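You operate a simulated robot arm through the tools that you are given. There is no shell and no other tool.

You are at the controls of a simulated two-armed robot. One attempt, no reset.

Task
Test the red stop button with the black wheelset lifted.
Fine: work from outside the shut gate; lift till it halts, press stop, try the down button, press the blue reset button, set the wheelset down again.

Only the result counts: the job must be done as asked and must still hold three seconds after the hand-in. Knocking over, shifting, dropping, spilling or breaking anything else fails it.

Robot
Two 7-joint arms with two-finger grippers on one trunk that stands fixed in place. Base frame: the origin is at the foot of the trunk, x ahead of it, y to its left, z up. Units: mm, rad, N and s.
The left shoulder is at [25, 218, 1280], the right one opposite. With the tool pointing down near the work surface each hand reaches from about 180 to 760 mm from the base axis, measured 20 degrees to its own side. Payload 2.2 kg a hand.
Tool frame (each hand has its own): the origin (TCP) lies between the finger pads and is the grasp point; the fingertips stand 19 mm ahead of it; z points along the fingers, y is the line along which they close. The gripper opens to 116 mm; its body begins 70 mm behind the TCP.
Orientation is that of the tool frame in the base frame, as a unit quaternion [w, x, y, z]. With the fingers straight down and closing along the base's y, the tool's x points along the base's -x, its y along +y and its z along -z.

Tools
- The arms move only by the tool servo_tool. It takes "left_moves", "right_moves" or both (then of equal length, played together; a hand with none holds still); each is text: rows parted by semicolons, each of 7 numbers parted by spaces: the gripper command, from -1 (shut) to 1 (fully open), values between in proportion, then the shift along the base's x, y, z in units of 20 mm (1.0 is 20 mm), then the turn, a rotation vector about the base's x, y, z in units of 6 degrees (1.0 is 6 degrees). In form: claw tx ty tz rx ry rz; .... A call has 1 to 20 rows; each row shifts and turns the commanded pose from where the row before left it. A call with a number of a shift or a turn outside -1 to 1 is refused whole. Each row takes 0.2 s and may step no farther than 50 mm and 0.15 rad from the row before; otherwise, or with a gripper value out of range, the whole call is refused. A pose out of reach is approached as far as the arm can. The call stops where the force on the tool passes 60 N (or 10 N more than at its start, if that is more) or the arm is blocked; 0.2 s more then pass. Each finger travels about 203.5 mm/s and halts on what it meets, pressing with about 32 N; the grip force reading is that of the motor and also rises with nothing between the fingers. The clock runs only during rows and for 0.2 s after the last one: add rows that do not move to give the fingers time. The reply holds the time, the measured pose of the TCP, the force on the tool along the base axes, the opening and the grip force, in the units named above and with some noise, with the torque about the TCP (base axes, N m) and any sound that the robot's microphone picked up.
- Cameras (640 x 400 px; columns grow to the right, rows downward): "scene" is now at [130.1, 33.9, 1488.6]; the picture's right is [0.33, -0.94, 0.00], its down [-0.17, -0.06, -0.98] and it looks along [0.93, 0.33, -0.18] (base axes); focal length 214 px, centre (320, 200). "left" rides on the left gripper at [69, 15, -97] in its tool frame; the picture's right is [-0.21, 0.98, 0.00], its down [-0.76, -0.17, -0.63] and it looks along [-0.62, -0.13, 0.77] (tool axes); focal length 251 px, centre (320, 200). "right" rides on the right gripper at [69, -15, -97] in its tool frame; the picture's right is [0.21, 0.98, 0.00], its down [-0.76, 0.17, -0.63] and it looks along [-0.62, 0.13, 0.78] (tool axes); focal length 251 px, centre (320, 200). There is no depth. A picture from a camera that has moved, and an enlarged one, comes with that camera's place and axes in the base frame and with its lens.
- capture(camera): a new picture of that camera. The clock stands still meanwhile.
- raise_lower(by): moves the trunk up (or, below 0, down) by that many mm; the arms and the scene camera ride with it, the base frame stays. It gives what a move gives, with no picture.
- head_to(pan, tilt): turns the head with the scene camera to pan (to the left, within 1.396 rad either way) and tilt (down, from -0.506 to 1.204), counted from straight ahead of the robot. It gives what a move gives.
- close_up(camera, box): a new picture of the part [left, top, right, bottom] of that camera's present view, enlarged. The clock stands still meanwhile.
- hand_in(): hands the job in; it is judged then, once.

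Places have to be worked out from the pictures, the camera data and where the tool is seen. Open the grippers and draw the arms clear of the work before you hand the job in, unless the task says otherwise.

The tools are called after ">>>" as a command line: name --argument value ..., lists and objects as JSON in quotes. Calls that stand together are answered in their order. servo_tool: Moves the arms, as the interface text tells. Its arguments: {"type":"object","properties":{"left_moves":{"type":"string"},"right_moves":{"type":"string"}},"required":[]} The other tools are called the same way: raise_lower (by) moves the trunk up or down; head_to (pan, tilt) turns the head that bears the scene camera; capture (camera) takes a picture; close_up (camera, box) takes an enlarged picture of a part of a camera's view; hand_in () hands the job in.

At the start:

```text
time: 0.0
left_eef_pos: [475.9, 365.0, 1475.0]
left_ee_rot: [-0.001, 0.0, 1.0, 0.0]
left_contact_force: [1.0, 0.0, 0.2]
left_ft_torque: [-0.01, 0.0, -0.01]
left_grip_width: 115.8
left_gripper_force: 0.0
right_eef_pos: [399.2, -38.9, 1502.0]
right_ee_rot: [0.0, 0.0, 1.0, 0.0]
right_contact_force: [0.4, 0.5, 0.1]
right_ft_torque: [-0.04, 0.02, 0.02]
right_grip_width: 116.3
right_gripper_force: 0.0
trunk travel left (down, up): [-425.0, 65.0]
head pan, tilt (commanded): [0.34, 0.182]
```

scene: 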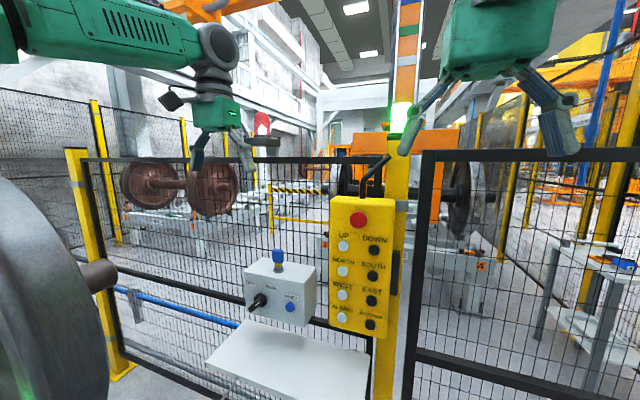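
right: 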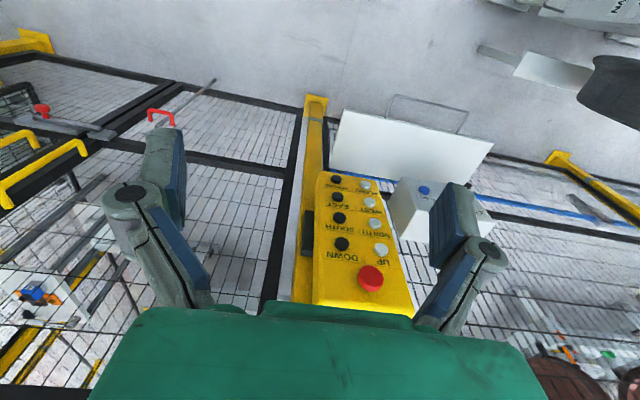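
left: 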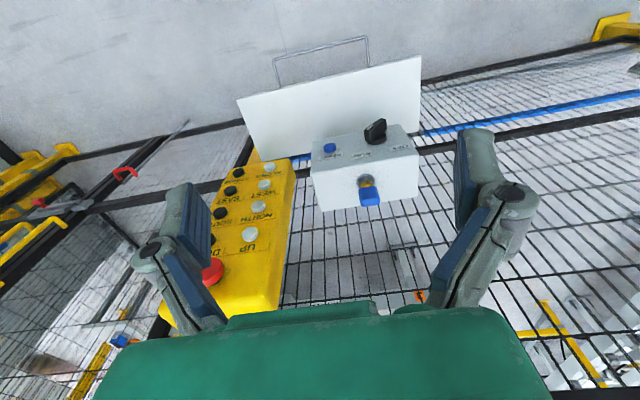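

I'll begin by looking closer at the pendant, the grey box and the scene around them.

>>> close_up --camera "scene" --box '[230, 180, 430, 350]'

>>> close_up --camera "scene" --box '[300, 80, 540, 240]'

>>> close_up --camera "left" --box '[180, 40, 440, 320]'

>>> close_up --camera "right" --box '[240, 80, 500, 320]'

```text
2.35 times, centred on (330, 265) of scene
camera zoom: at [130.1, 33.9, 1488.6], right [0.33, -0.94, 0.0], down [-0.17, -0.06, -0.98], along [0.93, 0.33, -0.18], focal length 505 px, centre (296, 47)
```

zoom: 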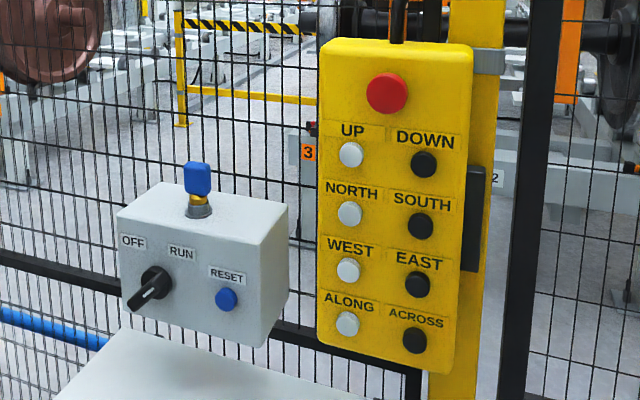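

```text
2.50 times, centred on (420, 160) of scene
camera zoom: at [130.1, 33.9, 1488.6], right [0.33, -0.94, 0.0], down [-0.17, -0.06, -0.98], along [0.93, 0.33, -0.18], focal length 536 px, centre (70, 300)
```

zoom: 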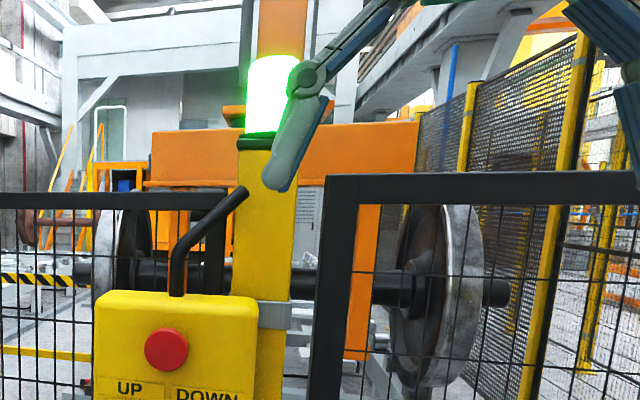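

```text
1.43 times, centred on (310, 180) of left
camera zoom: at [407.3, 379.8, 1571.1], right [0.21, 0.98, 0.0], down [0.76, -0.16, 0.63], along [0.62, -0.14, -0.77], focal length 359 px, centre (334, 229)
```

zoom: 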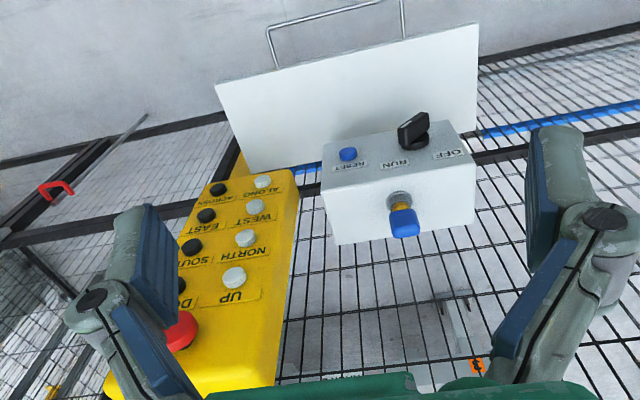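

```text
1.67 times, centred on (370, 200) of right
camera zoom: at [329.5, -54.9, 1599.5], right [-0.21, 0.98, 0.0], down [0.76, 0.17, 0.63], along [0.62, 0.13, -0.78], focal length 419 px, centre (237, 200)
```

zoom: 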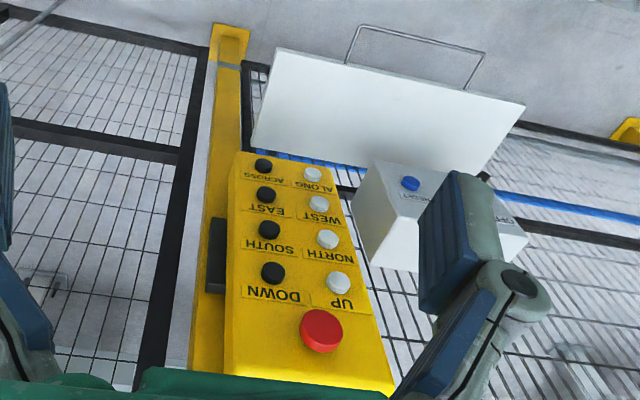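

The light on the post is green and the pendant hangs on the gate post; I want to look round for the lift, hook and wheelsets. I turn the head in several directions.

>>> head_to --pan 0.0 --tilt 0.0

>>> capture --camera "scene"

>>> head_to --pan 0.3 --tilt -0.4

>>> capture --camera "scene"

>>> head_to --pan 1.0 --tilt 0.1

>>> capture --camera "scene"

>>> head_to --pan 0.34 --tilt 0.5

>>> capture --camera "scene"

```text
time: 0.8
left_eef_pos: [471.5, 364.3, 1475.1]
left_ee_rot: [0.0, 0.0, 1.0, -0.001]
left_contact_force: [-0.1, -0.6, 0.4]
left_ft_torque: [-0.07, 0.01, 0.03]
left_grip_width: 116.2
left_gripper_force: 0.1
right_eef_pos: [395.6, -42.1, 1503.5]
right_ee_rot: [0.001, 0.0, 1.0, -0.001]
right_contact_force: [0.6, -0.3, -0.2]
right_ft_torque: [0.03, 0.01, 0.02]
right_grip_width: 116.2
right_gripper_force: 0.0
trunk travel left (down, up): [-425.0, 65.0]
head pan, tilt (commanded): [0.0, 0.0]
```

```text
taken
camera scene: at [132.1, 3.0, 1505.4], right [0.0, -1.0, 0.0], down [0.0, 0.0, -1.0], along [1.0, 0.0, 0.0], focal length 214 px, centre (320, 200)
```

scene: 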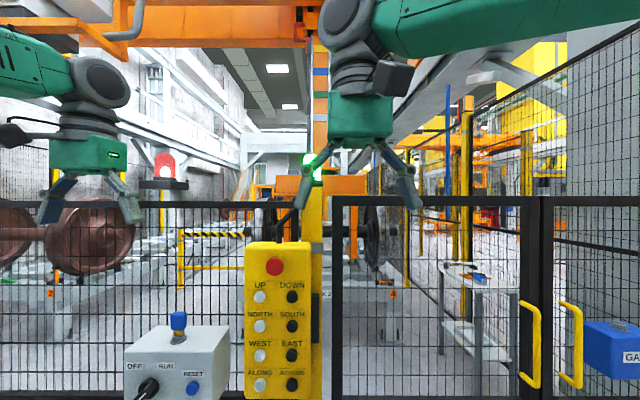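

```text
time: 1.7
left_eef_pos: [471.1, 363.5, 1476.4]
left_ee_rot: [0.0, -0.001, 1.0, 0.0]
left_contact_force: [-0.2, -0.5, -0.3]
left_ft_torque: [-0.03, 0.03, -0.02]
left_grip_width: 116.0
left_gripper_force: 0.1
right_eef_pos: [395.7, -43.3, 1503.4]
right_ee_rot: [0.0, 0.0, 1.0, 0.0]
right_contact_force: [-0.1, -0.7, 0.0]
right_ft_torque: [-0.01, 0.01, 0.0]
right_grip_width: 116.1
right_gripper_force: 0.1
trunk travel left (down, up): [-425.0, 65.0]
head pan, tilt (commanded): [0.3, -0.4]
```

```text
taken
camera scene: at [112.3, 24.4, 1538.4], right [0.29, -0.96, 0.0], down [0.37, 0.11, -0.92], along [0.88, 0.27, 0.39], focal length 214 px, centre (320, 200)
```

scene: 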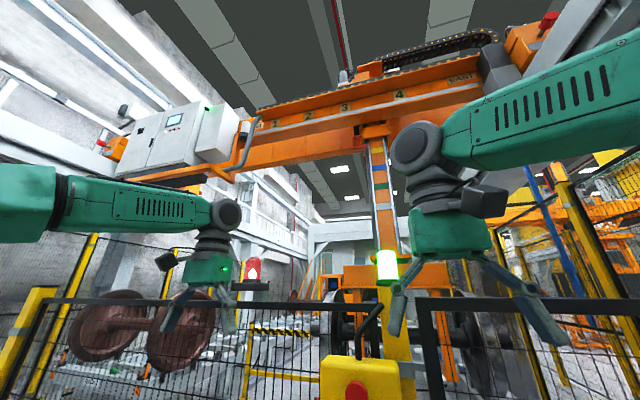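

```text
time: 2.8
left_eef_pos: [470.3, 364.0, 1475.9]
left_ee_rot: [0.001, -0.001, 1.0, -0.001]
left_contact_force: [-0.3, -0.1, -0.5]
left_ft_torque: [0.01, 0.03, 0.0]
left_grip_width: 116.2
left_gripper_force: 0.0
right_eef_pos: [394.6, -42.7, 1503.7]
right_ee_rot: [0.002, 0.0, 1.0, 0.0]
right_contact_force: [0.0, -0.3, 0.3]
right_ft_torque: [-0.01, 0.0, -0.01]
right_grip_width: 116.1
right_gripper_force: 0.0
trunk travel left (down, up): [-425.0, 65.0]
head pan, tilt (commanded): [1.0, 0.099]
```

```text
taken
camera scene: at [91.9, 80.3, 1496.4], right [0.84, -0.54, 0.0], down [-0.06, -0.08, -0.99], along [0.54, 0.84, -0.1], focal length 214 px, centre (320, 200)
```

scene: 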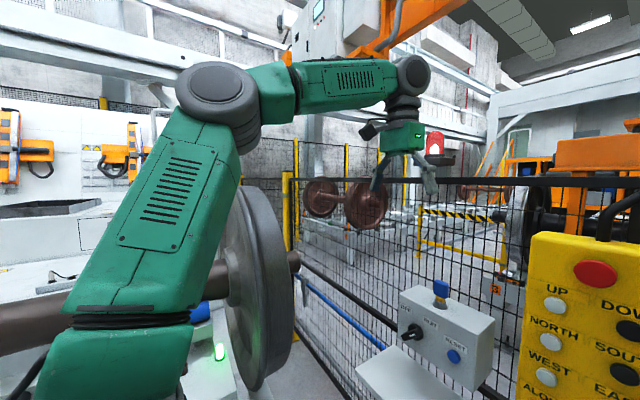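

```text
time: 3.8
left_eef_pos: [471.3, 364.0, 1477.3]
left_ee_rot: [0.0, -0.001, 1.0, 0.0]
left_contact_force: [0.0, 0.4, -0.4]
left_ft_torque: [-0.01, 0.04, -0.01]
left_grip_width: 115.9
left_gripper_force: 0.1
right_eef_pos: [394.7, -42.5, 1503.2]
right_ee_rot: [0.001, 0.0, 1.0, 0.0]
right_contact_force: [-1.4, 0.4, 0.2]
right_ft_torque: [0.01, -0.01, 0.02]
right_grip_width: 116.1
right_gripper_force: 0.1
trunk travel left (down, up): [-425.0, 65.0]
head pan, tilt (commanded): [0.34, 0.499]
```

```text
taken
camera scene: at [127.9, 33.3, 1459.3], right [0.33, -0.94, 0.0], down [-0.45, -0.16, -0.88], along [0.83, 0.29, -0.48], focal length 214 px, centre (320, 200)
```

scene: 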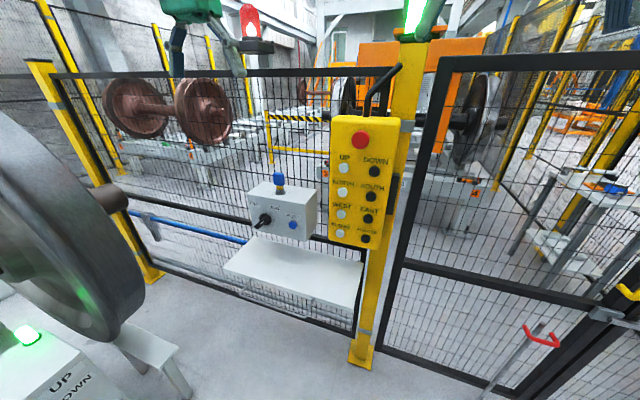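

The gantry crane stands over the black wheelset, and the grey box has an OFF/RUN selector whose position matters. I zoom in on the box, the wheelset and the right side with the gate.

>>> close_up --camera "scene" --box '[230, 160, 330, 250]'

>>> close_up --camera "left" --box '[290, 90, 430, 220]'

>>> head_to --pan 0.2 --tilt 0.1

>>> capture --camera "scene"

>>> close_up --camera "scene" --box '[260, 100, 480, 260]'

>>> head_to --pan -0.7 --tilt 0.3

>>> capture --camera "scene"

```text
4.44 times, centred on (280, 205) of scene
camera zoom: at [127.9, 33.3, 1459.3], right [0.33, -0.94, 0.0], down [-0.45, -0.16, -0.88], along [0.83, 0.29, -0.48], focal length 953 px, centre (498, 178)
```

zoom: 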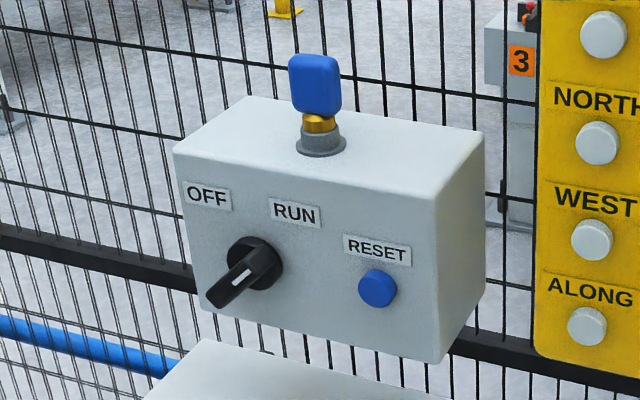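

```text
3.08 times, centred on (360, 155) of left
camera zoom: at [402.9, 378.6, 1572.5], right [0.21, 0.98, 0.0], down [0.76, -0.17, 0.63], along [0.62, -0.14, -0.77], focal length 774 px, centre (197, 338)
```

zoom: 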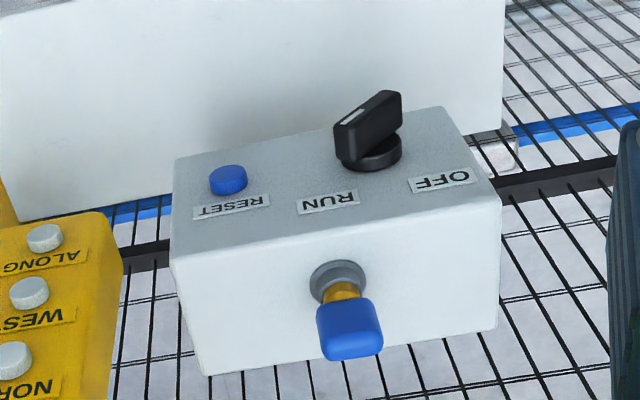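

```text
time: 4.7
left_eef_pos: [472.6, 364.0, 1475.6]
left_ee_rot: [0.001, -0.001, 1.0, -0.001]
left_contact_force: [-0.4, -0.7, 0.1]
left_ft_torque: [0.01, 0.02, 0.01]
left_grip_width: 115.6
left_gripper_force: 0.1
right_eef_pos: [395.5, -42.5, 1502.5]
right_ee_rot: [0.001, 0.0, 1.0, 0.0]
right_contact_force: [0.6, 0.1, -0.4]
right_ft_torque: [-0.01, -0.02, -0.02]
right_grip_width: 115.7
right_gripper_force: 0.0
trunk travel left (down, up): [-425.0, 65.0]
head pan, tilt (commanded): [0.201, 0.099]
```

```text
taken
camera scene: at [132.5, 21.2, 1496.2], right [0.2, -0.98, 0.0], down [-0.1, -0.02, -0.99], along [0.97, 0.2, -0.1], focal length 214 px, centre (320, 200)
```

scene: 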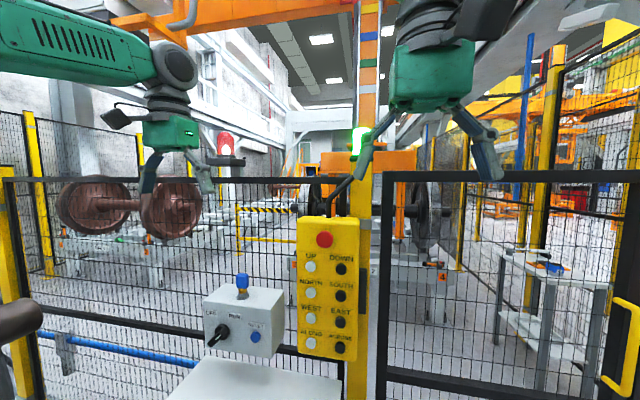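

```text
2.50 times, centred on (370, 180) of scene
camera zoom: at [132.5, 21.2, 1496.2], right [0.2, -0.98, 0.0], down [-0.1, -0.02, -0.99], along [0.97, 0.2, -0.1], focal length 536 px, centre (195, 250)
```

zoom: 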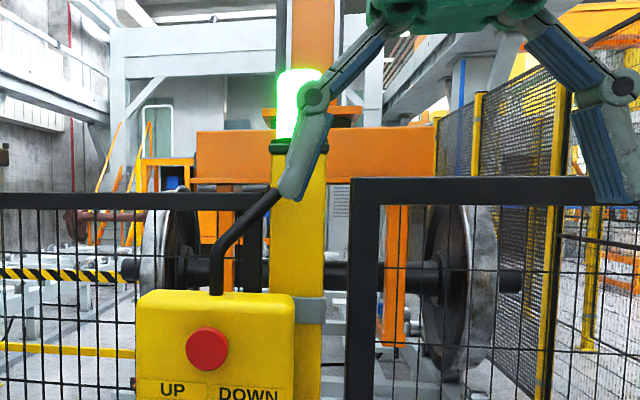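

```text
time: 5.9
left_eef_pos: [471.2, 363.3, 1476.8]
left_ee_rot: [0.001, -0.001, 1.0, 0.0]
left_contact_force: [-0.3, 0.7, -0.3]
left_ft_torque: [0.04, 0.01, -0.01]
left_grip_width: 116.1
left_gripper_force: 0.0
right_eef_pos: [395.4, -42.6, 1503.3]
right_ee_rot: [0.001, -0.001, 1.0, 0.0]
right_contact_force: [0.3, -0.1, -0.7]
right_ft_torque: [-0.04, 0.02, -0.01]
right_grip_width: 116.0
right_gripper_force: 0.1
trunk travel left (down, up): [-425.0, 65.0]
head pan, tilt (commanded): [-0.7, 0.3]
```

```text
taken
camera scene: at [113.7, -57.3, 1477.9], right [-0.64, -0.77, 0.0], down [-0.23, 0.19, -0.95], along [0.73, -0.62, -0.3], focal length 214 px, centre (320, 200)
```

scene: 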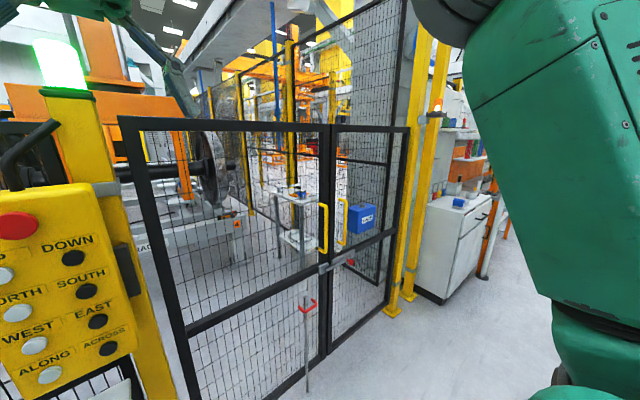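

The gate is shut and the selector's bar seems to point at RUN. I'll zoom once more on the selector, and look at the foreground station with its own UP/DOWN panel so I don't mix up the wheelsets.

>>> close_up --camera "left" --box '[345, 105, 405, 145]'

>>> head_to --pan 1.2 --tilt 0.7

>>> capture --camera "scene"

>>> head_to --pan 0.1 --tilt 0.25

>>> capture --camera "scene"

>>> close_up --camera "scene" --box '[120, 120, 440, 320]'

```text
10.00 times, centred on (375, 125) of left
camera zoom: at [403.0, 378.6, 1572.5], right [0.21, 0.98, 0.0], down [0.76, -0.17, 0.63], along [0.62, -0.14, -0.77], focal length 2514 px, centre (-230, 950)
```

zoom: 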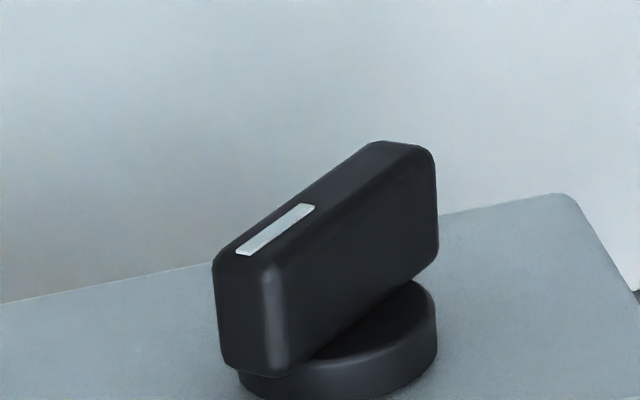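

```text
time: 7.8
left_eef_pos: [472.4, 362.9, 1475.7]
left_ee_rot: [0.0, 0.0, 1.0, 0.0]
left_contact_force: [-0.1, 0.8, 0.0]
left_ft_torque: [0.0, -0.01, -0.07]
left_grip_width: 116.1
left_gripper_force: 0.0
right_eef_pos: [396.6, -41.6, 1503.9]
right_ee_rot: [0.001, 0.001, 1.0, 0.0]
right_contact_force: [0.5, -0.4, -0.7]
right_ft_torque: [-0.01, 0.0, 0.0]
right_grip_width: 115.9
right_gripper_force: 0.1
trunk travel left (down, up): [-425.0, 65.0]
head pan, tilt (commanded): [1.201, 0.7]
```

```text
taken
camera scene: at [72.9, 82.1, 1441.6], right [0.93, -0.36, 0.0], down [-0.24, -0.6, -0.76], along [0.28, 0.71, -0.65], focal length 214 px, centre (320, 200)
```

scene: 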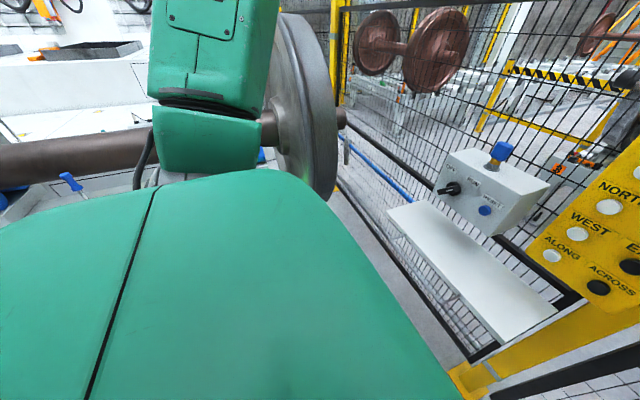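

```text
time: 9.1
left_eef_pos: [471.2, 363.4, 1475.6]
left_ee_rot: [0.001, -0.001, 1.0, 0.0]
left_contact_force: [0.5, 1.4, 0.0]
left_ft_torque: [-0.01, 0.01, -0.04]
left_grip_width: 116.1
left_gripper_force: 0.1
right_eef_pos: [394.9, -41.5, 1503.1]
right_ee_rot: [0.001, 0.0, 1.0, 0.0]
right_contact_force: [0.3, -0.1, -0.5]
right_ft_torque: [-0.03, 0.01, 0.0]
right_grip_width: 116.3
right_gripper_force: 0.0
trunk travel left (down, up): [-425.0, 65.0]
head pan, tilt (commanded): [0.099, 0.25]
```

```text
taken
camera scene: at [135.2, 12.2, 1482.3], right [0.1, -0.99, 0.0], down [-0.25, -0.03, -0.97], along [0.96, 0.1, -0.25], focal length 214 px, centre (320, 200)
```

scene: 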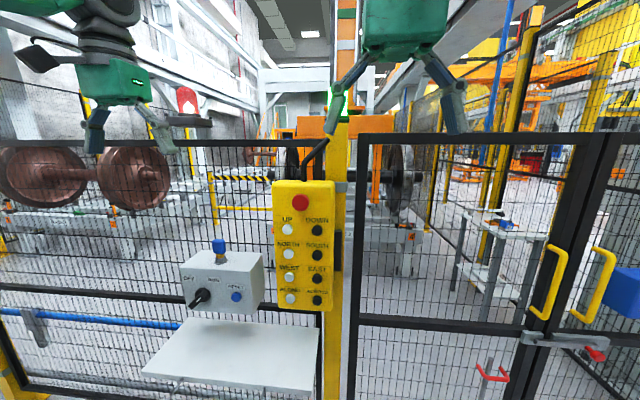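

```text
2.00 times, centred on (280, 220) of scene
camera zoom: at [135.2, 12.2, 1482.3], right [0.1, -0.99, 0.0], down [-0.25, -0.03, -0.97], along [0.96, 0.1, -0.25], focal length 429 px, centre (400, 160)
```

zoom: 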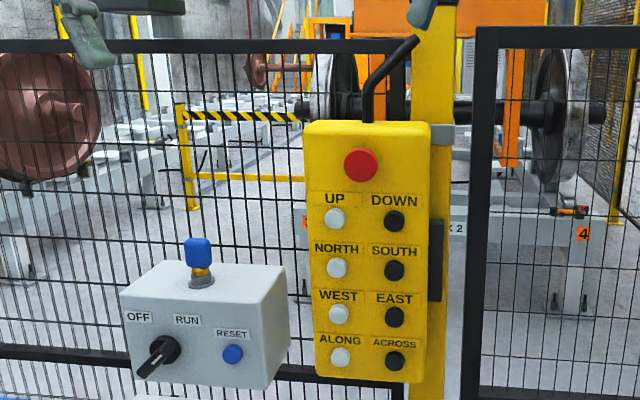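

The selector's white mark points to RUN, the gate is shut and the beacon is green. From two cameras I put UP near (715,170,1240), DOWN near (715,81,1239), red stop near (708,126,1326) and RESET near (690,338,1016). I now swing the right hand to point forward with its fingers shut, well short of the pendant.

>>> servo_tool --right_moves "-1 0.5 0.34 -0.66 0 -1 0; -1 0.5 0.34 -0.66 0 -1 0; -1 0.5 0.34 -0.66 0 -1 0; -1 0.5 0.34 -0.66 0 -1 0; -1 0.5 0.34 -0.66 0 -1 0; -1 0.5 0.34 -0.66 0 -1 0; -1 0.5 0.34 -0.66 0 -1 0; -1 0.5 0.34 -0.66 0 -1 0; -1 0.5 0.34 -0.66 0 -1 0; -1 0.5 0.34 -0.66 0 -1 0; -1 0.5 0.34 -0.66 0 -1 0; -1 0.5 0.34 -0.66 0 -1 0; -1 0.5 0.34 -0.66 0 -1 0; -1 0.5 0.34 -0.66 0 -1 0; -1 0.5 0.34 -0.66 0 -1 0; -1 0 0 0 0 0 0; -1 0 0 0 0 0 0"

>>> capture --camera "scene"

>>> capture --camera "right"

>>> capture --camera "left"

```text
time: 12.9
left_eef_pos: [468.3, 362.8, 1477.9]
left_ee_rot: [0.001, 0.0, 1.0, 0.0]
left_contact_force: [-0.1, -1.6, 0.4]
left_ft_torque: [0.01, -0.02, 0.0]
left_grip_width: 115.9
left_gripper_force: 0.1
right_eef_pos: [548.2, 42.6, 1336.0]
right_ee_rot: [0.716, 0.027, 0.697, 0.012]
right_contact_force: [-0.1, 0.0, -1.1]
right_ft_torque: [0.01, -0.01, 0.03]
right_grip_width: 0.0
right_gripper_force: 28.2
trunk travel left (down, up): [-425.0, 65.0]
head pan, tilt (commanded): [0.099, 0.25]
stopped in row 17 (right hand): the arm was blocked; the commanded pose is now the measured one
```

```text
taken
camera scene: at [136.2, 14.6, 1482.3], right [0.1, -1.0, 0.0], down [-0.25, -0.03, -0.97], along [0.96, 0.1, -0.25], focal length 214 px, centre (320, 200)
```

scene: 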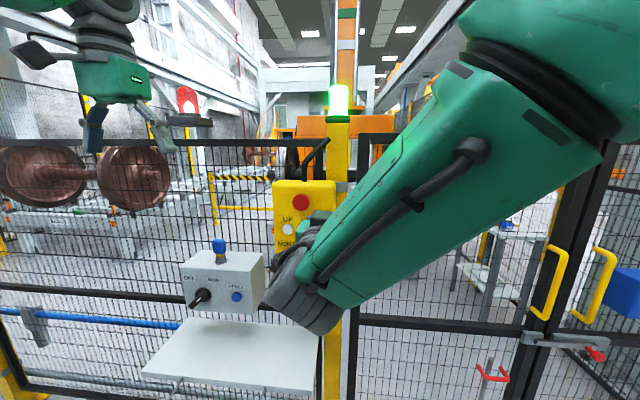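

```text
taken
camera right: at [452.7, 34.2, 1264.7], right [0.03, 0.99, -0.16], down [-0.65, 0.14, 0.75], along [0.76, 0.08, 0.64], focal length 251 px, centre (320, 200)
```

right: 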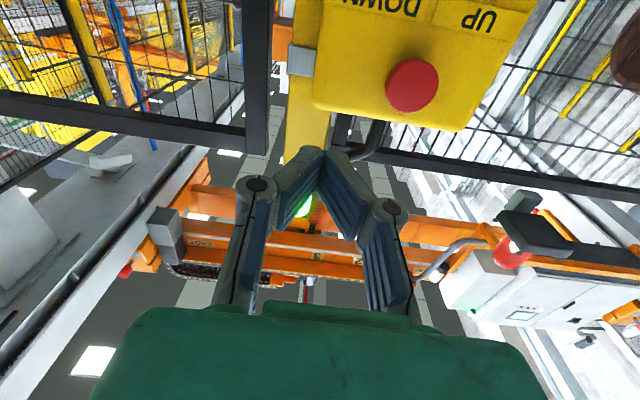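

```text
taken
camera left: at [399.5, 377.3, 1573.6], right [0.21, 0.98, 0.0], down [0.75, -0.17, 0.63], along [0.62, -0.13, -0.77], focal length 251 px, centre (320, 200)
```

left: 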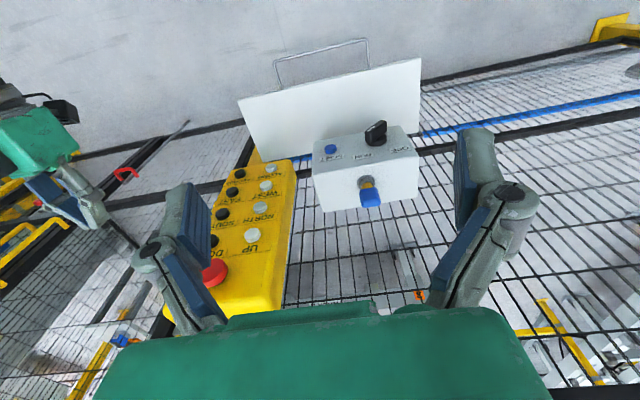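

The right arm blocked near its limit and its forearm hides the wheelset, so I'll take the left arm for the pressing instead. First I bring the right hand back to pointing down and park it off to the right.

>>> servo_tool --right_moves "-1 -0.5 -0.6 0.5 0 1 0; -1 -0.5 -0.6 0.5 0 1 0; -1 -0.5 -0.6 0.5 0 1 0; -1 -0.5 -0.7 0.5 0 1 0; -1 -0.5 -0.8 0.5 0 1 0; -1 -0.5 -0.9 0.5 0 1 0; -1 -0.5 -1 0.5 0 1 0; -1 -0.5 -1 0.5 0 1 0; -1 -0.5 -1 0.5 0 1 0; -1 -0.5 -1 0.5 0 1 0; -1 -0.5 -1 0.5 0 1 0; -1 -0.5 -1 0.5 0 1 0; -1 -0.5 -1 0.5 0 1 0; -1 -0.5 -1 0.5 0 1 0; -1 -0.5 -1 0 0 0.8 0; -1 0 0 0 0 0 0"

>>> capture --camera "scene"

>>> capture --camera "right"

```text
time: 16.3
left_eef_pos: [469.3, 361.4, 1478.5]
left_ee_rot: [0.002, -0.001, 1.0, 0.001]
left_contact_force: [0.1, -0.3, 0.4]
left_ft_torque: [-0.02, -0.02, 0.01]
left_grip_width: 115.8
left_gripper_force: 0.1
right_eef_pos: [397.6, -222.7, 1475.6]
right_ee_rot: [0.024, 0.028, 0.999, -0.01]
right_contact_force: [0.1, 0.6, 1.1]
right_ft_torque: [-0.02, -0.02, -0.01]
right_grip_width: 0.0
right_gripper_force: 28.5
trunk travel left (down, up): [-425.0, 65.0]
head pan, tilt (commanded): [0.099, 0.25]
```

```text
taken
camera scene: at [134.8, 9.7, 1482.4], right [0.1, -1.0, 0.0], down [-0.25, -0.02, -0.97], along [0.96, 0.1, -0.25], focal length 214 px, centre (320, 200)
```

scene: 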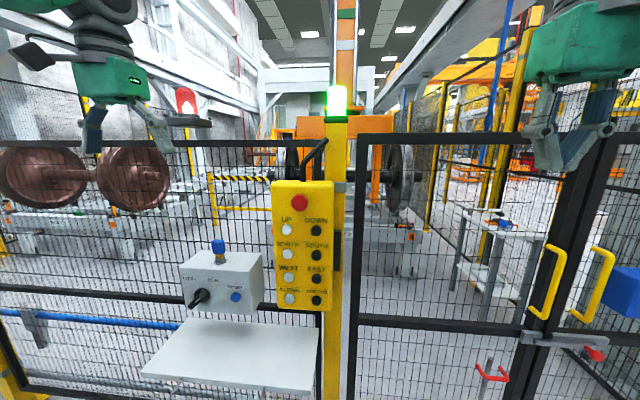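

```text
taken
camera right: at [321.7, -230.6, 1569.4], right [-0.16, 0.99, -0.03], down [0.73, 0.14, 0.66], along [0.66, 0.09, -0.75], focal length 251 px, centre (320, 200)
```

right: 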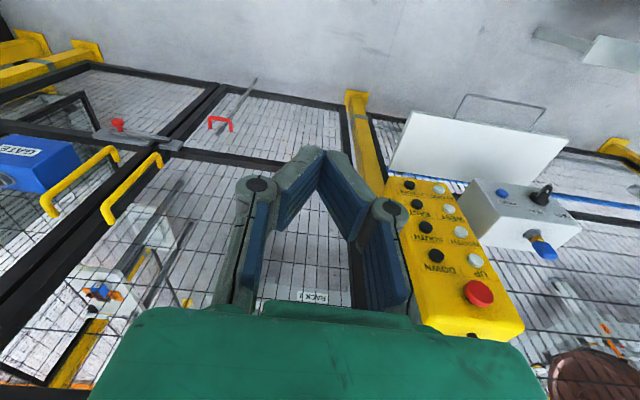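

The view on the wheelset is clear now. I shut the left hand and tilt it 60 degrees forward while bringing it to about (520,190,1340), short of the pendant.

>>> servo_tool --left_moves "-1 0.2 -0.6 -0.4 0 -1 0; -1 0.2 -0.8 -0.6 0 -1 0; -1 0.2 -0.9 -0.7 0 -1 0; -1 0.2 -0.9 -0.7 0 -1 0; -1 0.2 -0.9 -0.7 0 -1 0; -1 0.2 -0.9 -0.7 0 -1 0; -1 0.2 -0.9 -0.7 0 -1 0; -1 0.2 -0.9 -0.7 0 -1 0; -1 0.2 -0.9 -0.7 0 -1 0; -1 0.2 -0.7 -0.6 0 -1 0; -1 0 0 0 0 0 0; -1 0 0 0 0 0 0"

>>> capture --camera "scene"

>>> capture --camera "left"

>>> capture --camera "right"

```text
time: 18.9
left_eef_pos: [507.0, 192.4, 1348.1]
left_ee_rot: [0.502, -0.001, 0.865, 0.0]
left_contact_force: [-0.4, -0.4, 0.1]
left_ft_torque: [0.0, -0.03, 0.02]
left_grip_width: 0.2
left_gripper_force: 28.7
right_eef_pos: [397.6, -222.3, 1476.0]
right_ee_rot: [0.024, 0.027, 0.999, -0.011]
right_contact_force: [0.1, -0.1, -0.7]
right_ft_torque: [-0.01, -0.03, 0.01]
right_grip_width: 0.2
right_gripper_force: 29.2
trunk travel left (down, up): [-425.0, 65.0]
head pan, tilt (commanded): [0.099, 0.25]
```

```text
taken
camera scene: at [134.0, 10.1, 1482.5], right [0.1, -1.0, 0.0], down [-0.25, -0.02, -0.97], along [0.96, 0.1, -0.25], focal length 214 px, centre (320, 200)
```

scene: 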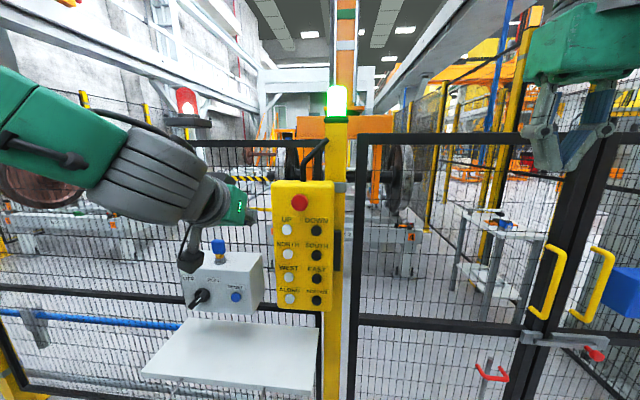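

```text
taken
camera left: at [389.3, 206.3, 1335.7], right [0.1, 0.98, 0.19], down [-0.17, -0.17, 0.97], along [0.98, -0.13, 0.15], focal length 251 px, centre (320, 200)
```

left: 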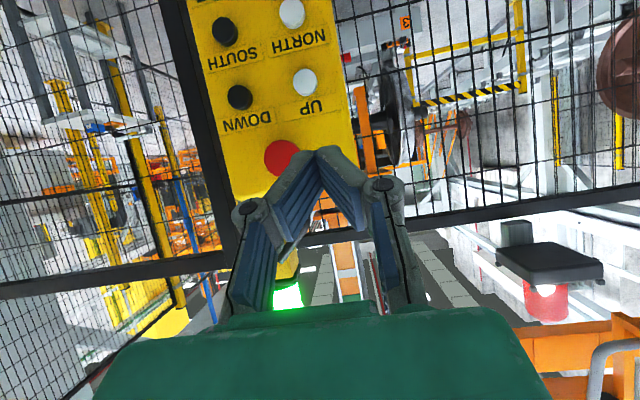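

```text
taken
camera right: at [321.4, -230.0, 1569.3], right [-0.16, 0.99, -0.03], down [0.73, 0.14, 0.67], along [0.66, 0.08, -0.75], focal length 251 px, centre (320, 200)
```

right: 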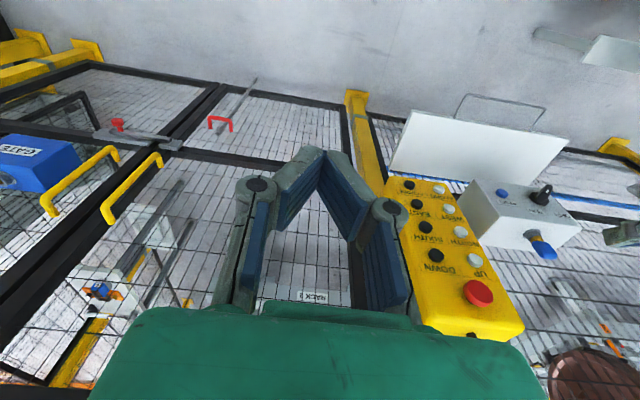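

The left arm reaches well; triangulating now gives UP (721,172,1236), DOWN (727,82,1233), red stop (707,126,1324). I bring the left fingertips in front of UP, tilted further to near horizontal, stopping about 60 mm short.

>>> servo_tool --left_moves "-1 0.83 -0.13 -0.68 0 -0.42 0; -1 0.83 -0.13 -0.68 0 -0.42 0; -1 0.83 -0.13 -0.68 0 -0.42 0; -1 0.83 -0.13 -0.68 0 -0.42 0; -1 0.83 -0.13 -0.68 0 -0.42 0; -1 0.83 -0.13 -0.68 0 -0.42 0; -1 0.83 -0.13 -0.68 0 -0.42 0; -1 0.83 -0.13 -0.68 0 -0.42 0; -1 0 0 0 0 0 0; -1 0 0 0 0 0 0"

>>> capture --camera "scene"

>>> capture --camera "left"

>>> close_up --camera "right" --box '[360, 130, 640, 360]'

```text
time: 21.1
left_eef_pos: [640.1, 172.0, 1241.0]
left_ee_rot: [0.646, -0.001, 0.763, 0.0]
left_contact_force: [-0.1, -1.0, -0.4]
left_ft_torque: [-0.01, 0.04, 0.03]
left_grip_width: 0.0
left_gripper_force: 27.8
right_eef_pos: [396.1, -222.2, 1475.2]
right_ee_rot: [0.024, 0.027, 0.999, -0.01]
right_contact_force: [0.7, -0.5, -0.3]
right_ft_torque: [-0.04, -0.03, 0.01]
right_grip_width: 0.0
right_gripper_force: 28.9
trunk travel left (down, up): [-425.0, 65.0]
head pan, tilt (commanded): [0.099, 0.25]
```

```text
taken
camera scene: at [135.2, 9.1, 1482.4], right [0.1, -1.0, 0.0], down [-0.25, -0.02, -0.97], along [0.96, 0.1, -0.25], focal length 214 px, centre (320, 200)
```

scene: 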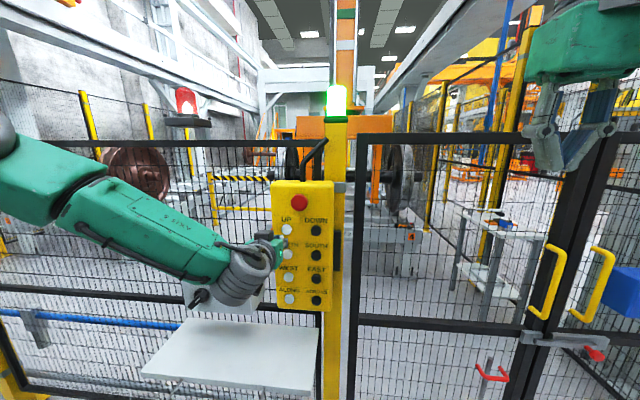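

```text
taken
camera left: at [534.9, 186.0, 1188.4], right [0.03, 0.98, 0.21], down [-0.5, -0.17, 0.85], along [0.87, -0.13, 0.48], focal length 251 px, centre (320, 200)
```

left: 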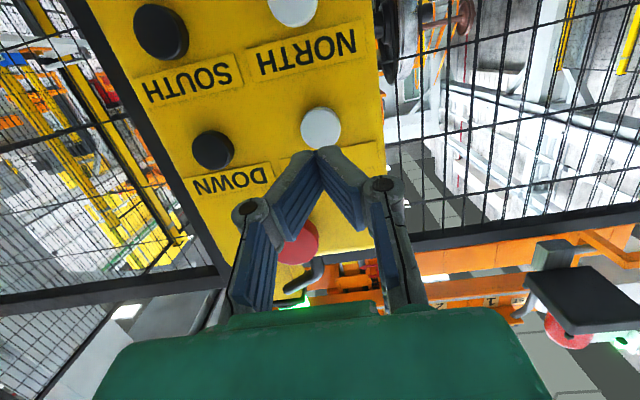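

```text
1.74 times, centred on (500, 245) of right
camera zoom: at [321.3, -231.1, 1569.3], right [-0.16, 0.99, -0.03], down [0.73, 0.14, 0.67], along [0.66, 0.09, -0.75], focal length 437 px, centre (7, 122)
```

zoom: 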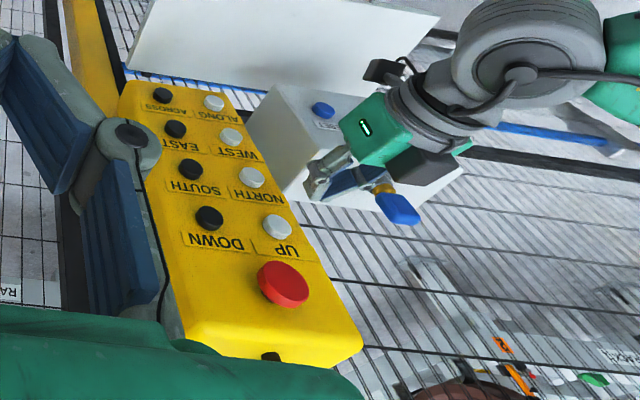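

The fingertips stand right before UP (button at about x 718, tip at 659). I creep forward about 50 mm and read the force.

>>> servo_tool --left_moves "-1 1 0 -0.1 0 0 0; -1 0.8 0 0 0 0 0; -1 0.5 0 0 0 0 0; -1 0 0 0 0 0 0"

>>> capture --camera "left"

>>> close_up --camera "scene" --box '[200, 80, 440, 280]'

>>> close_up --camera "right" --box '[380, 150, 560, 300]'

```text
time: 22.1
left_eef_pos: [686.8, 170.8, 1238.1]
left_ee_rot: [0.646, -0.001, 0.764, 0.001]
left_contact_force: [-0.2, -1.3, -0.3]
left_ft_torque: [0.04, 0.0, 0.02]
left_grip_width: 0.0
left_gripper_force: 28.9
right_eef_pos: [398.0, -223.4, 1474.8]
right_ee_rot: [0.024, 0.027, 0.999, -0.01]
right_contact_force: [0.3, -0.2, 0.4]
right_ft_torque: [0.01, -0.02, -0.01]
right_grip_width: 0.0
right_gripper_force: 28.4
trunk travel left (down, up): [-425.0, 65.0]
head pan, tilt (commanded): [0.099, 0.25]
```

```text
taken
camera left: at [580.4, 186.4, 1184.9], right [0.03, 0.98, 0.21], down [-0.5, -0.17, 0.85], along [0.87, -0.13, 0.48], focal length 251 px, centre (320, 200)
```

left: 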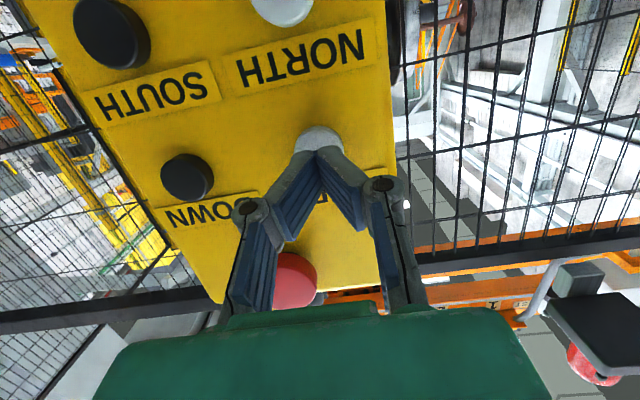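

```text
2.00 times, centred on (320, 180) of scene
camera zoom: at [135.8, 9.3, 1482.4], right [0.1, -1.0, 0.0], down [-0.25, -0.02, -0.97], along [0.96, 0.1, -0.25], focal length 429 px, centre (320, 240)
```

zoom: 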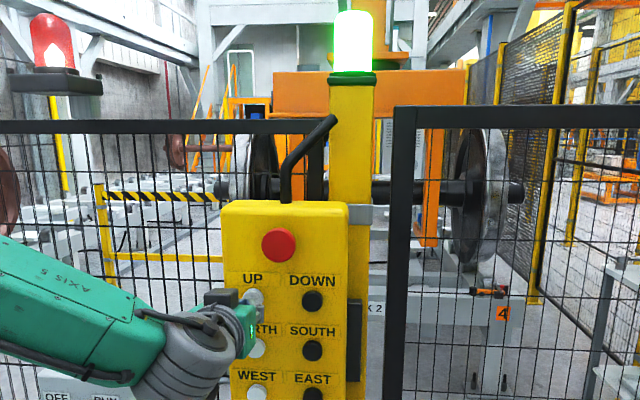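

```text
2.67 times, centred on (470, 225) of right
camera zoom: at [321.6, -230.9, 1569.2], right [-0.16, 0.99, -0.03], down [0.73, 0.14, 0.67], along [0.66, 0.09, -0.75], focal length 670 px, centre (-80, 133)
```

zoom: 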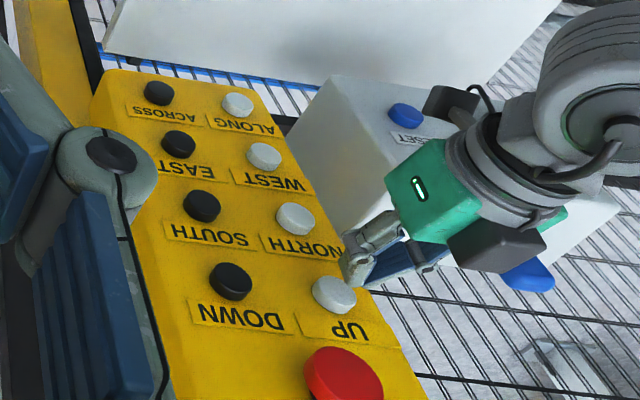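

Fingertips line up with UP and are about 10 mm off it; the wheelset rests in its stand (tag 4). I creep on in 4 mm steps, watching force and sound.

>>> servo_tool --left_moves "-1 0.2 0 0 0 0 0; -1 0.2 0 0 0 0 0; -1 0.2 0 0 0 0 0"

>>> close_up --camera "scene" --box '[200, 80, 440, 280]'

```text
time: 22.9
left_eef_pos: [698.7, 171.1, 1239.2]
left_ee_rot: [0.646, -0.001, 0.763, 0.0]
left_contact_force: [0.5, -0.5, 0.3]
left_ft_torque: [0.01, 0.01, 0.03]
left_grip_width: 0.0
left_gripper_force: 28.6
right_eef_pos: [396.9, -223.0, 1475.2]
right_ee_rot: [0.025, 0.027, 0.999, -0.01]
right_contact_force: [0.2, -0.5, 1.1]
right_ft_torque: [0.0, 0.01, 0.0]
right_grip_width: 0.0
right_gripper_force: 28.5
trunk travel left (down, up): [-425.0, 65.0]
head pan, tilt (commanded): [0.099, 0.25]
```

```text
2.00 times, centred on (320, 180) of scene
camera zoom: at [136.0, 9.3, 1482.3], right [0.1, -1.0, 0.0], down [-0.25, -0.02, -0.97], along [0.96, 0.1, -0.25], focal length 429 px, centre (320, 240)
```

zoom: 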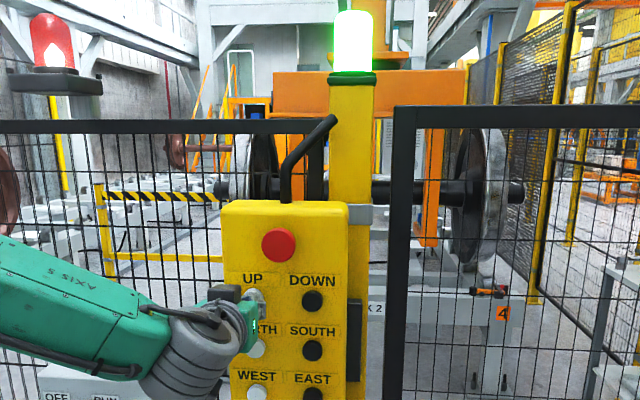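

Tip is now near x 717 with no contact force yet. I go on in 4 mm steps.

>>> servo_tool --left_moves "-1 0.2 0 0 0 0 0; -1 0.2 0 0 0 0 0"

```text
time: 23.5
left_eef_pos: [706.0, 171.1, 1236.0]
left_ee_rot: [0.646, -0.001, 0.763, 0.0]
left_contact_force: [-1.5, 0.9, -1.1]
left_ft_torque: [-0.02, 0.02, 0.0]
left_grip_width: 6.1
left_gripper_force: 28.2
right_eef_pos: [397.2, -221.3, 1474.8]
right_ee_rot: [0.024, 0.027, 0.999, -0.01]
right_contact_force: [0.6, 0.5, -0.4]
right_ft_torque: [-0.01, 0.0, 0.03]
right_grip_width: 0.0
right_gripper_force: 28.9
trunk travel left (down, up): [-425.0, 65.0]
head pan, tilt (commanded): [0.099, 0.25]
heard: click
```

A click was heard at TCP x 706, so UP contact is made. I look at the wheelset and the hand.

>>> close_up --camera "scene" --box '[200, 80, 440, 280]'

>>> capture --camera "left"

>>> close_up --camera "right" --box '[380, 150, 560, 300]'

```text
2.00 times, centred on (320, 180) of scene
camera zoom: at [135.5, 9.4, 1482.4], right [0.1, -1.0, 0.0], down [-0.25, -0.02, -0.97], along [0.96, 0.1, -0.25], focal length 429 px, centre (320, 240)
```

zoom: 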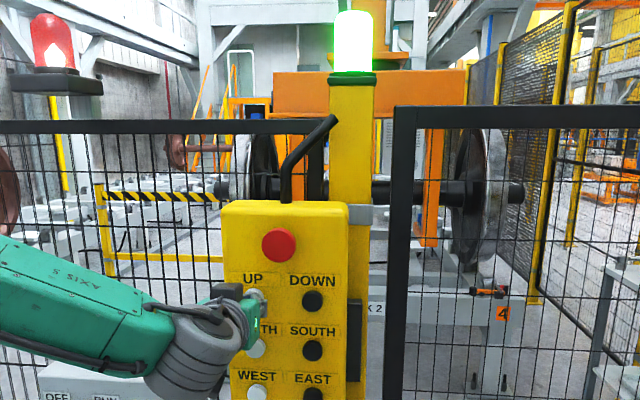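

```text
taken
camera left: at [600.0, 186.3, 1184.6], right [0.03, 0.98, 0.21], down [-0.5, -0.17, 0.85], along [0.87, -0.13, 0.48], focal length 251 px, centre (320, 200)
```

left: 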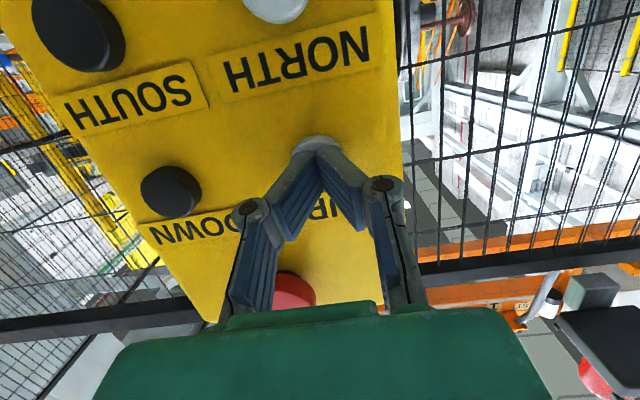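

```text
2.67 times, centred on (470, 225) of right
camera zoom: at [321.4, -230.7, 1569.3], right [-0.16, 0.99, -0.03], down [0.73, 0.14, 0.67], along [0.66, 0.09, -0.75], focal length 670 px, centre (-80, 133)
```

zoom: 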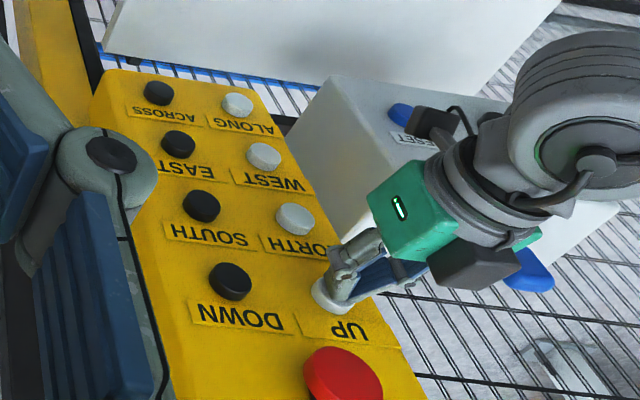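

The finger presses UP. I hold still for one second and see whether the wheelset moves.

>>> servo_tool --left_moves "-1 0.05 0 0 0 0 0; -1 0 0 0 0 0 0; -1 0 0 0 0 0 0; -1 0 0 0 0 0 0; -1 0 0 0 0 0 0"

>>> close_up --camera "scene" --box '[200, 80, 440, 280]'

```text
time: 24.7
left_eef_pos: [707.7, 171.1, 1236.0]
left_ee_rot: [0.645, -0.002, 0.764, 0.001]
left_contact_force: [-2.1, 0.8, 0.7]
left_ft_torque: [-0.04, -0.03, -0.03]
left_grip_width: 5.8
left_gripper_force: 28.6
right_eef_pos: [396.2, -223.3, 1475.7]
right_ee_rot: [0.025, 0.028, 0.999, -0.01]
right_contact_force: [-0.1, -0.1, -1.0]
right_ft_torque: [-0.01, -0.02, -0.01]
right_grip_width: 0.0
right_gripper_force: 28.4
trunk travel left (down, up): [-425.0, 65.0]
head pan, tilt (commanded): [0.099, 0.25]
```

```text
2.00 times, centred on (320, 180) of scene
camera zoom: at [135.0, 9.3, 1482.4], right [0.1, -1.0, 0.0], down [-0.25, -0.02, -0.97], along [0.96, 0.1, -0.25], focal length 429 px, centre (320, 240)
```

zoom: 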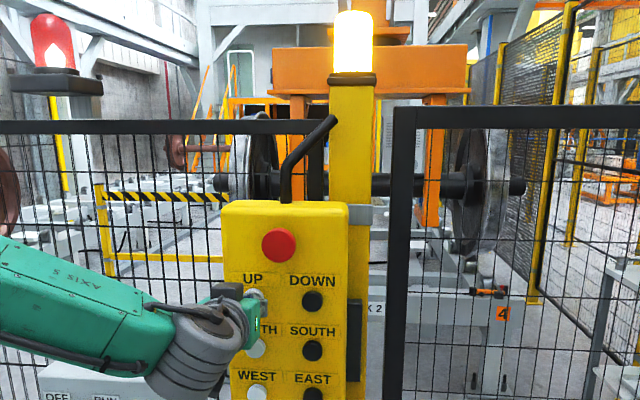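

It lifts: the beacon went amber and the beam rose. I keep holding UP for 3 s more.

>>> servo_tool --left_moves "-1 0 0 0 0 0 0; -1 0 0 0 0 0 0; -1 0 0 0 0 0 0; -1 0 0 0 0 0 0; -1 0 0 0 0 0 0; -1 0 0 0 0 0 0; -1 0 0 0 0 0 0; -1 0 0 0 0 0 0; -1 0 0 0 0 0 0; -1 0 0 0 0 0 0; -1 0 0 0 0 0 0; -1 0 0 0 0 0 0; -1 0 0 0 0 0 0; -1 0 0 0 0 0 0; -1 0 0 0 0 0 0"

>>> close_up --camera "scene" --box '[200, 80, 440, 280]'

>>> capture --camera "scene"

```text
time: 27.9
left_eef_pos: [707.6, 170.6, 1236.1]
left_ee_rot: [0.645, -0.001, 0.764, 0.001]
left_contact_force: [-2.9, 0.2, 0.2]
left_ft_torque: [0.0, 0.0, -0.02]
left_grip_width: 5.8
left_gripper_force: 28.4
right_eef_pos: [397.3, -221.8, 1475.9]
right_ee_rot: [0.025, 0.027, 0.999, -0.01]
right_contact_force: [-0.1, -0.5, -0.9]
right_ft_torque: [0.01, 0.0, -0.01]
right_grip_width: 0.0
right_gripper_force: 28.3
trunk travel left (down, up): [-425.0, 65.0]
head pan, tilt (commanded): [0.099, 0.25]
```

```text
2.00 times, centred on (320, 180) of scene
camera zoom: at [135.1, 9.2, 1482.4], right [0.1, -1.0, 0.0], down [-0.25, -0.02, -0.97], along [0.96, 0.1, -0.25], focal length 429 px, centre (320, 240)
```

zoom: 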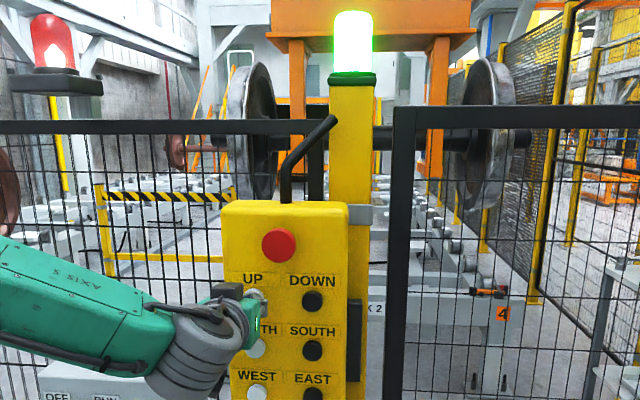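

```text
taken
camera scene: at [135.1, 9.2, 1482.4], right [0.1, -1.0, 0.0], down [-0.25, -0.02, -0.97], along [0.96, 0.1, -0.25], focal length 214 px, centre (320, 200)
```

scene: 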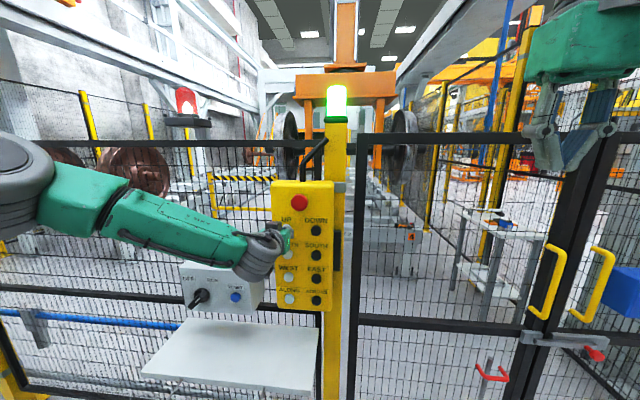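

The wheelset is up and the beacon is green again, which suggests the lift has halted at its limit. I hold one more second to check it no longer moves.

>>> servo_tool --left_moves "-1 0 0 0 0 0 0; -1 0 0 0 0 0 0; -1 0 0 0 0 0 0; -1 0 0 0 0 0 0; -1 0 0 0 0 0 0; -1 0 0 0 0 0 0"

>>> close_up --camera "scene" --box '[200, 80, 440, 280]'

```text
time: 29.3
left_eef_pos: [708.0, 170.7, 1237.9]
left_ee_rot: [0.645, -0.001, 0.764, 0.001]
left_contact_force: [-3.1, 0.1, 0.8]
left_ft_torque: [0.01, -0.02, -0.01]
left_grip_width: 6.1
left_gripper_force: 28.5
right_eef_pos: [397.9, -223.1, 1476.2]
right_ee_rot: [0.024, 0.026, 0.999, -0.01]
right_contact_force: [0.5, 0.6, -0.3]
right_ft_torque: [0.0, 0.06, 0.0]
right_grip_width: 0.0
right_gripper_force: 28.7
trunk travel left (down, up): [-425.0, 65.0]
head pan, tilt (commanded): [0.099, 0.25]
```

```text
2.00 times, centred on (320, 180) of scene
camera zoom: at [135.1, 9.3, 1482.4], right [0.1, -1.0, 0.0], down [-0.25, -0.02, -0.97], along [0.96, 0.1, -0.25], focal length 429 px, centre (320, 240)
```

zoom: 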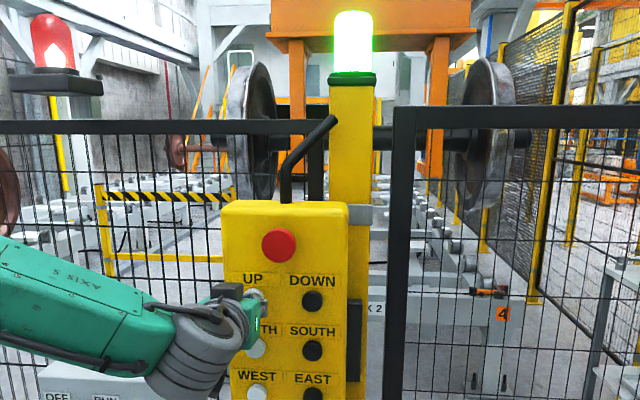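

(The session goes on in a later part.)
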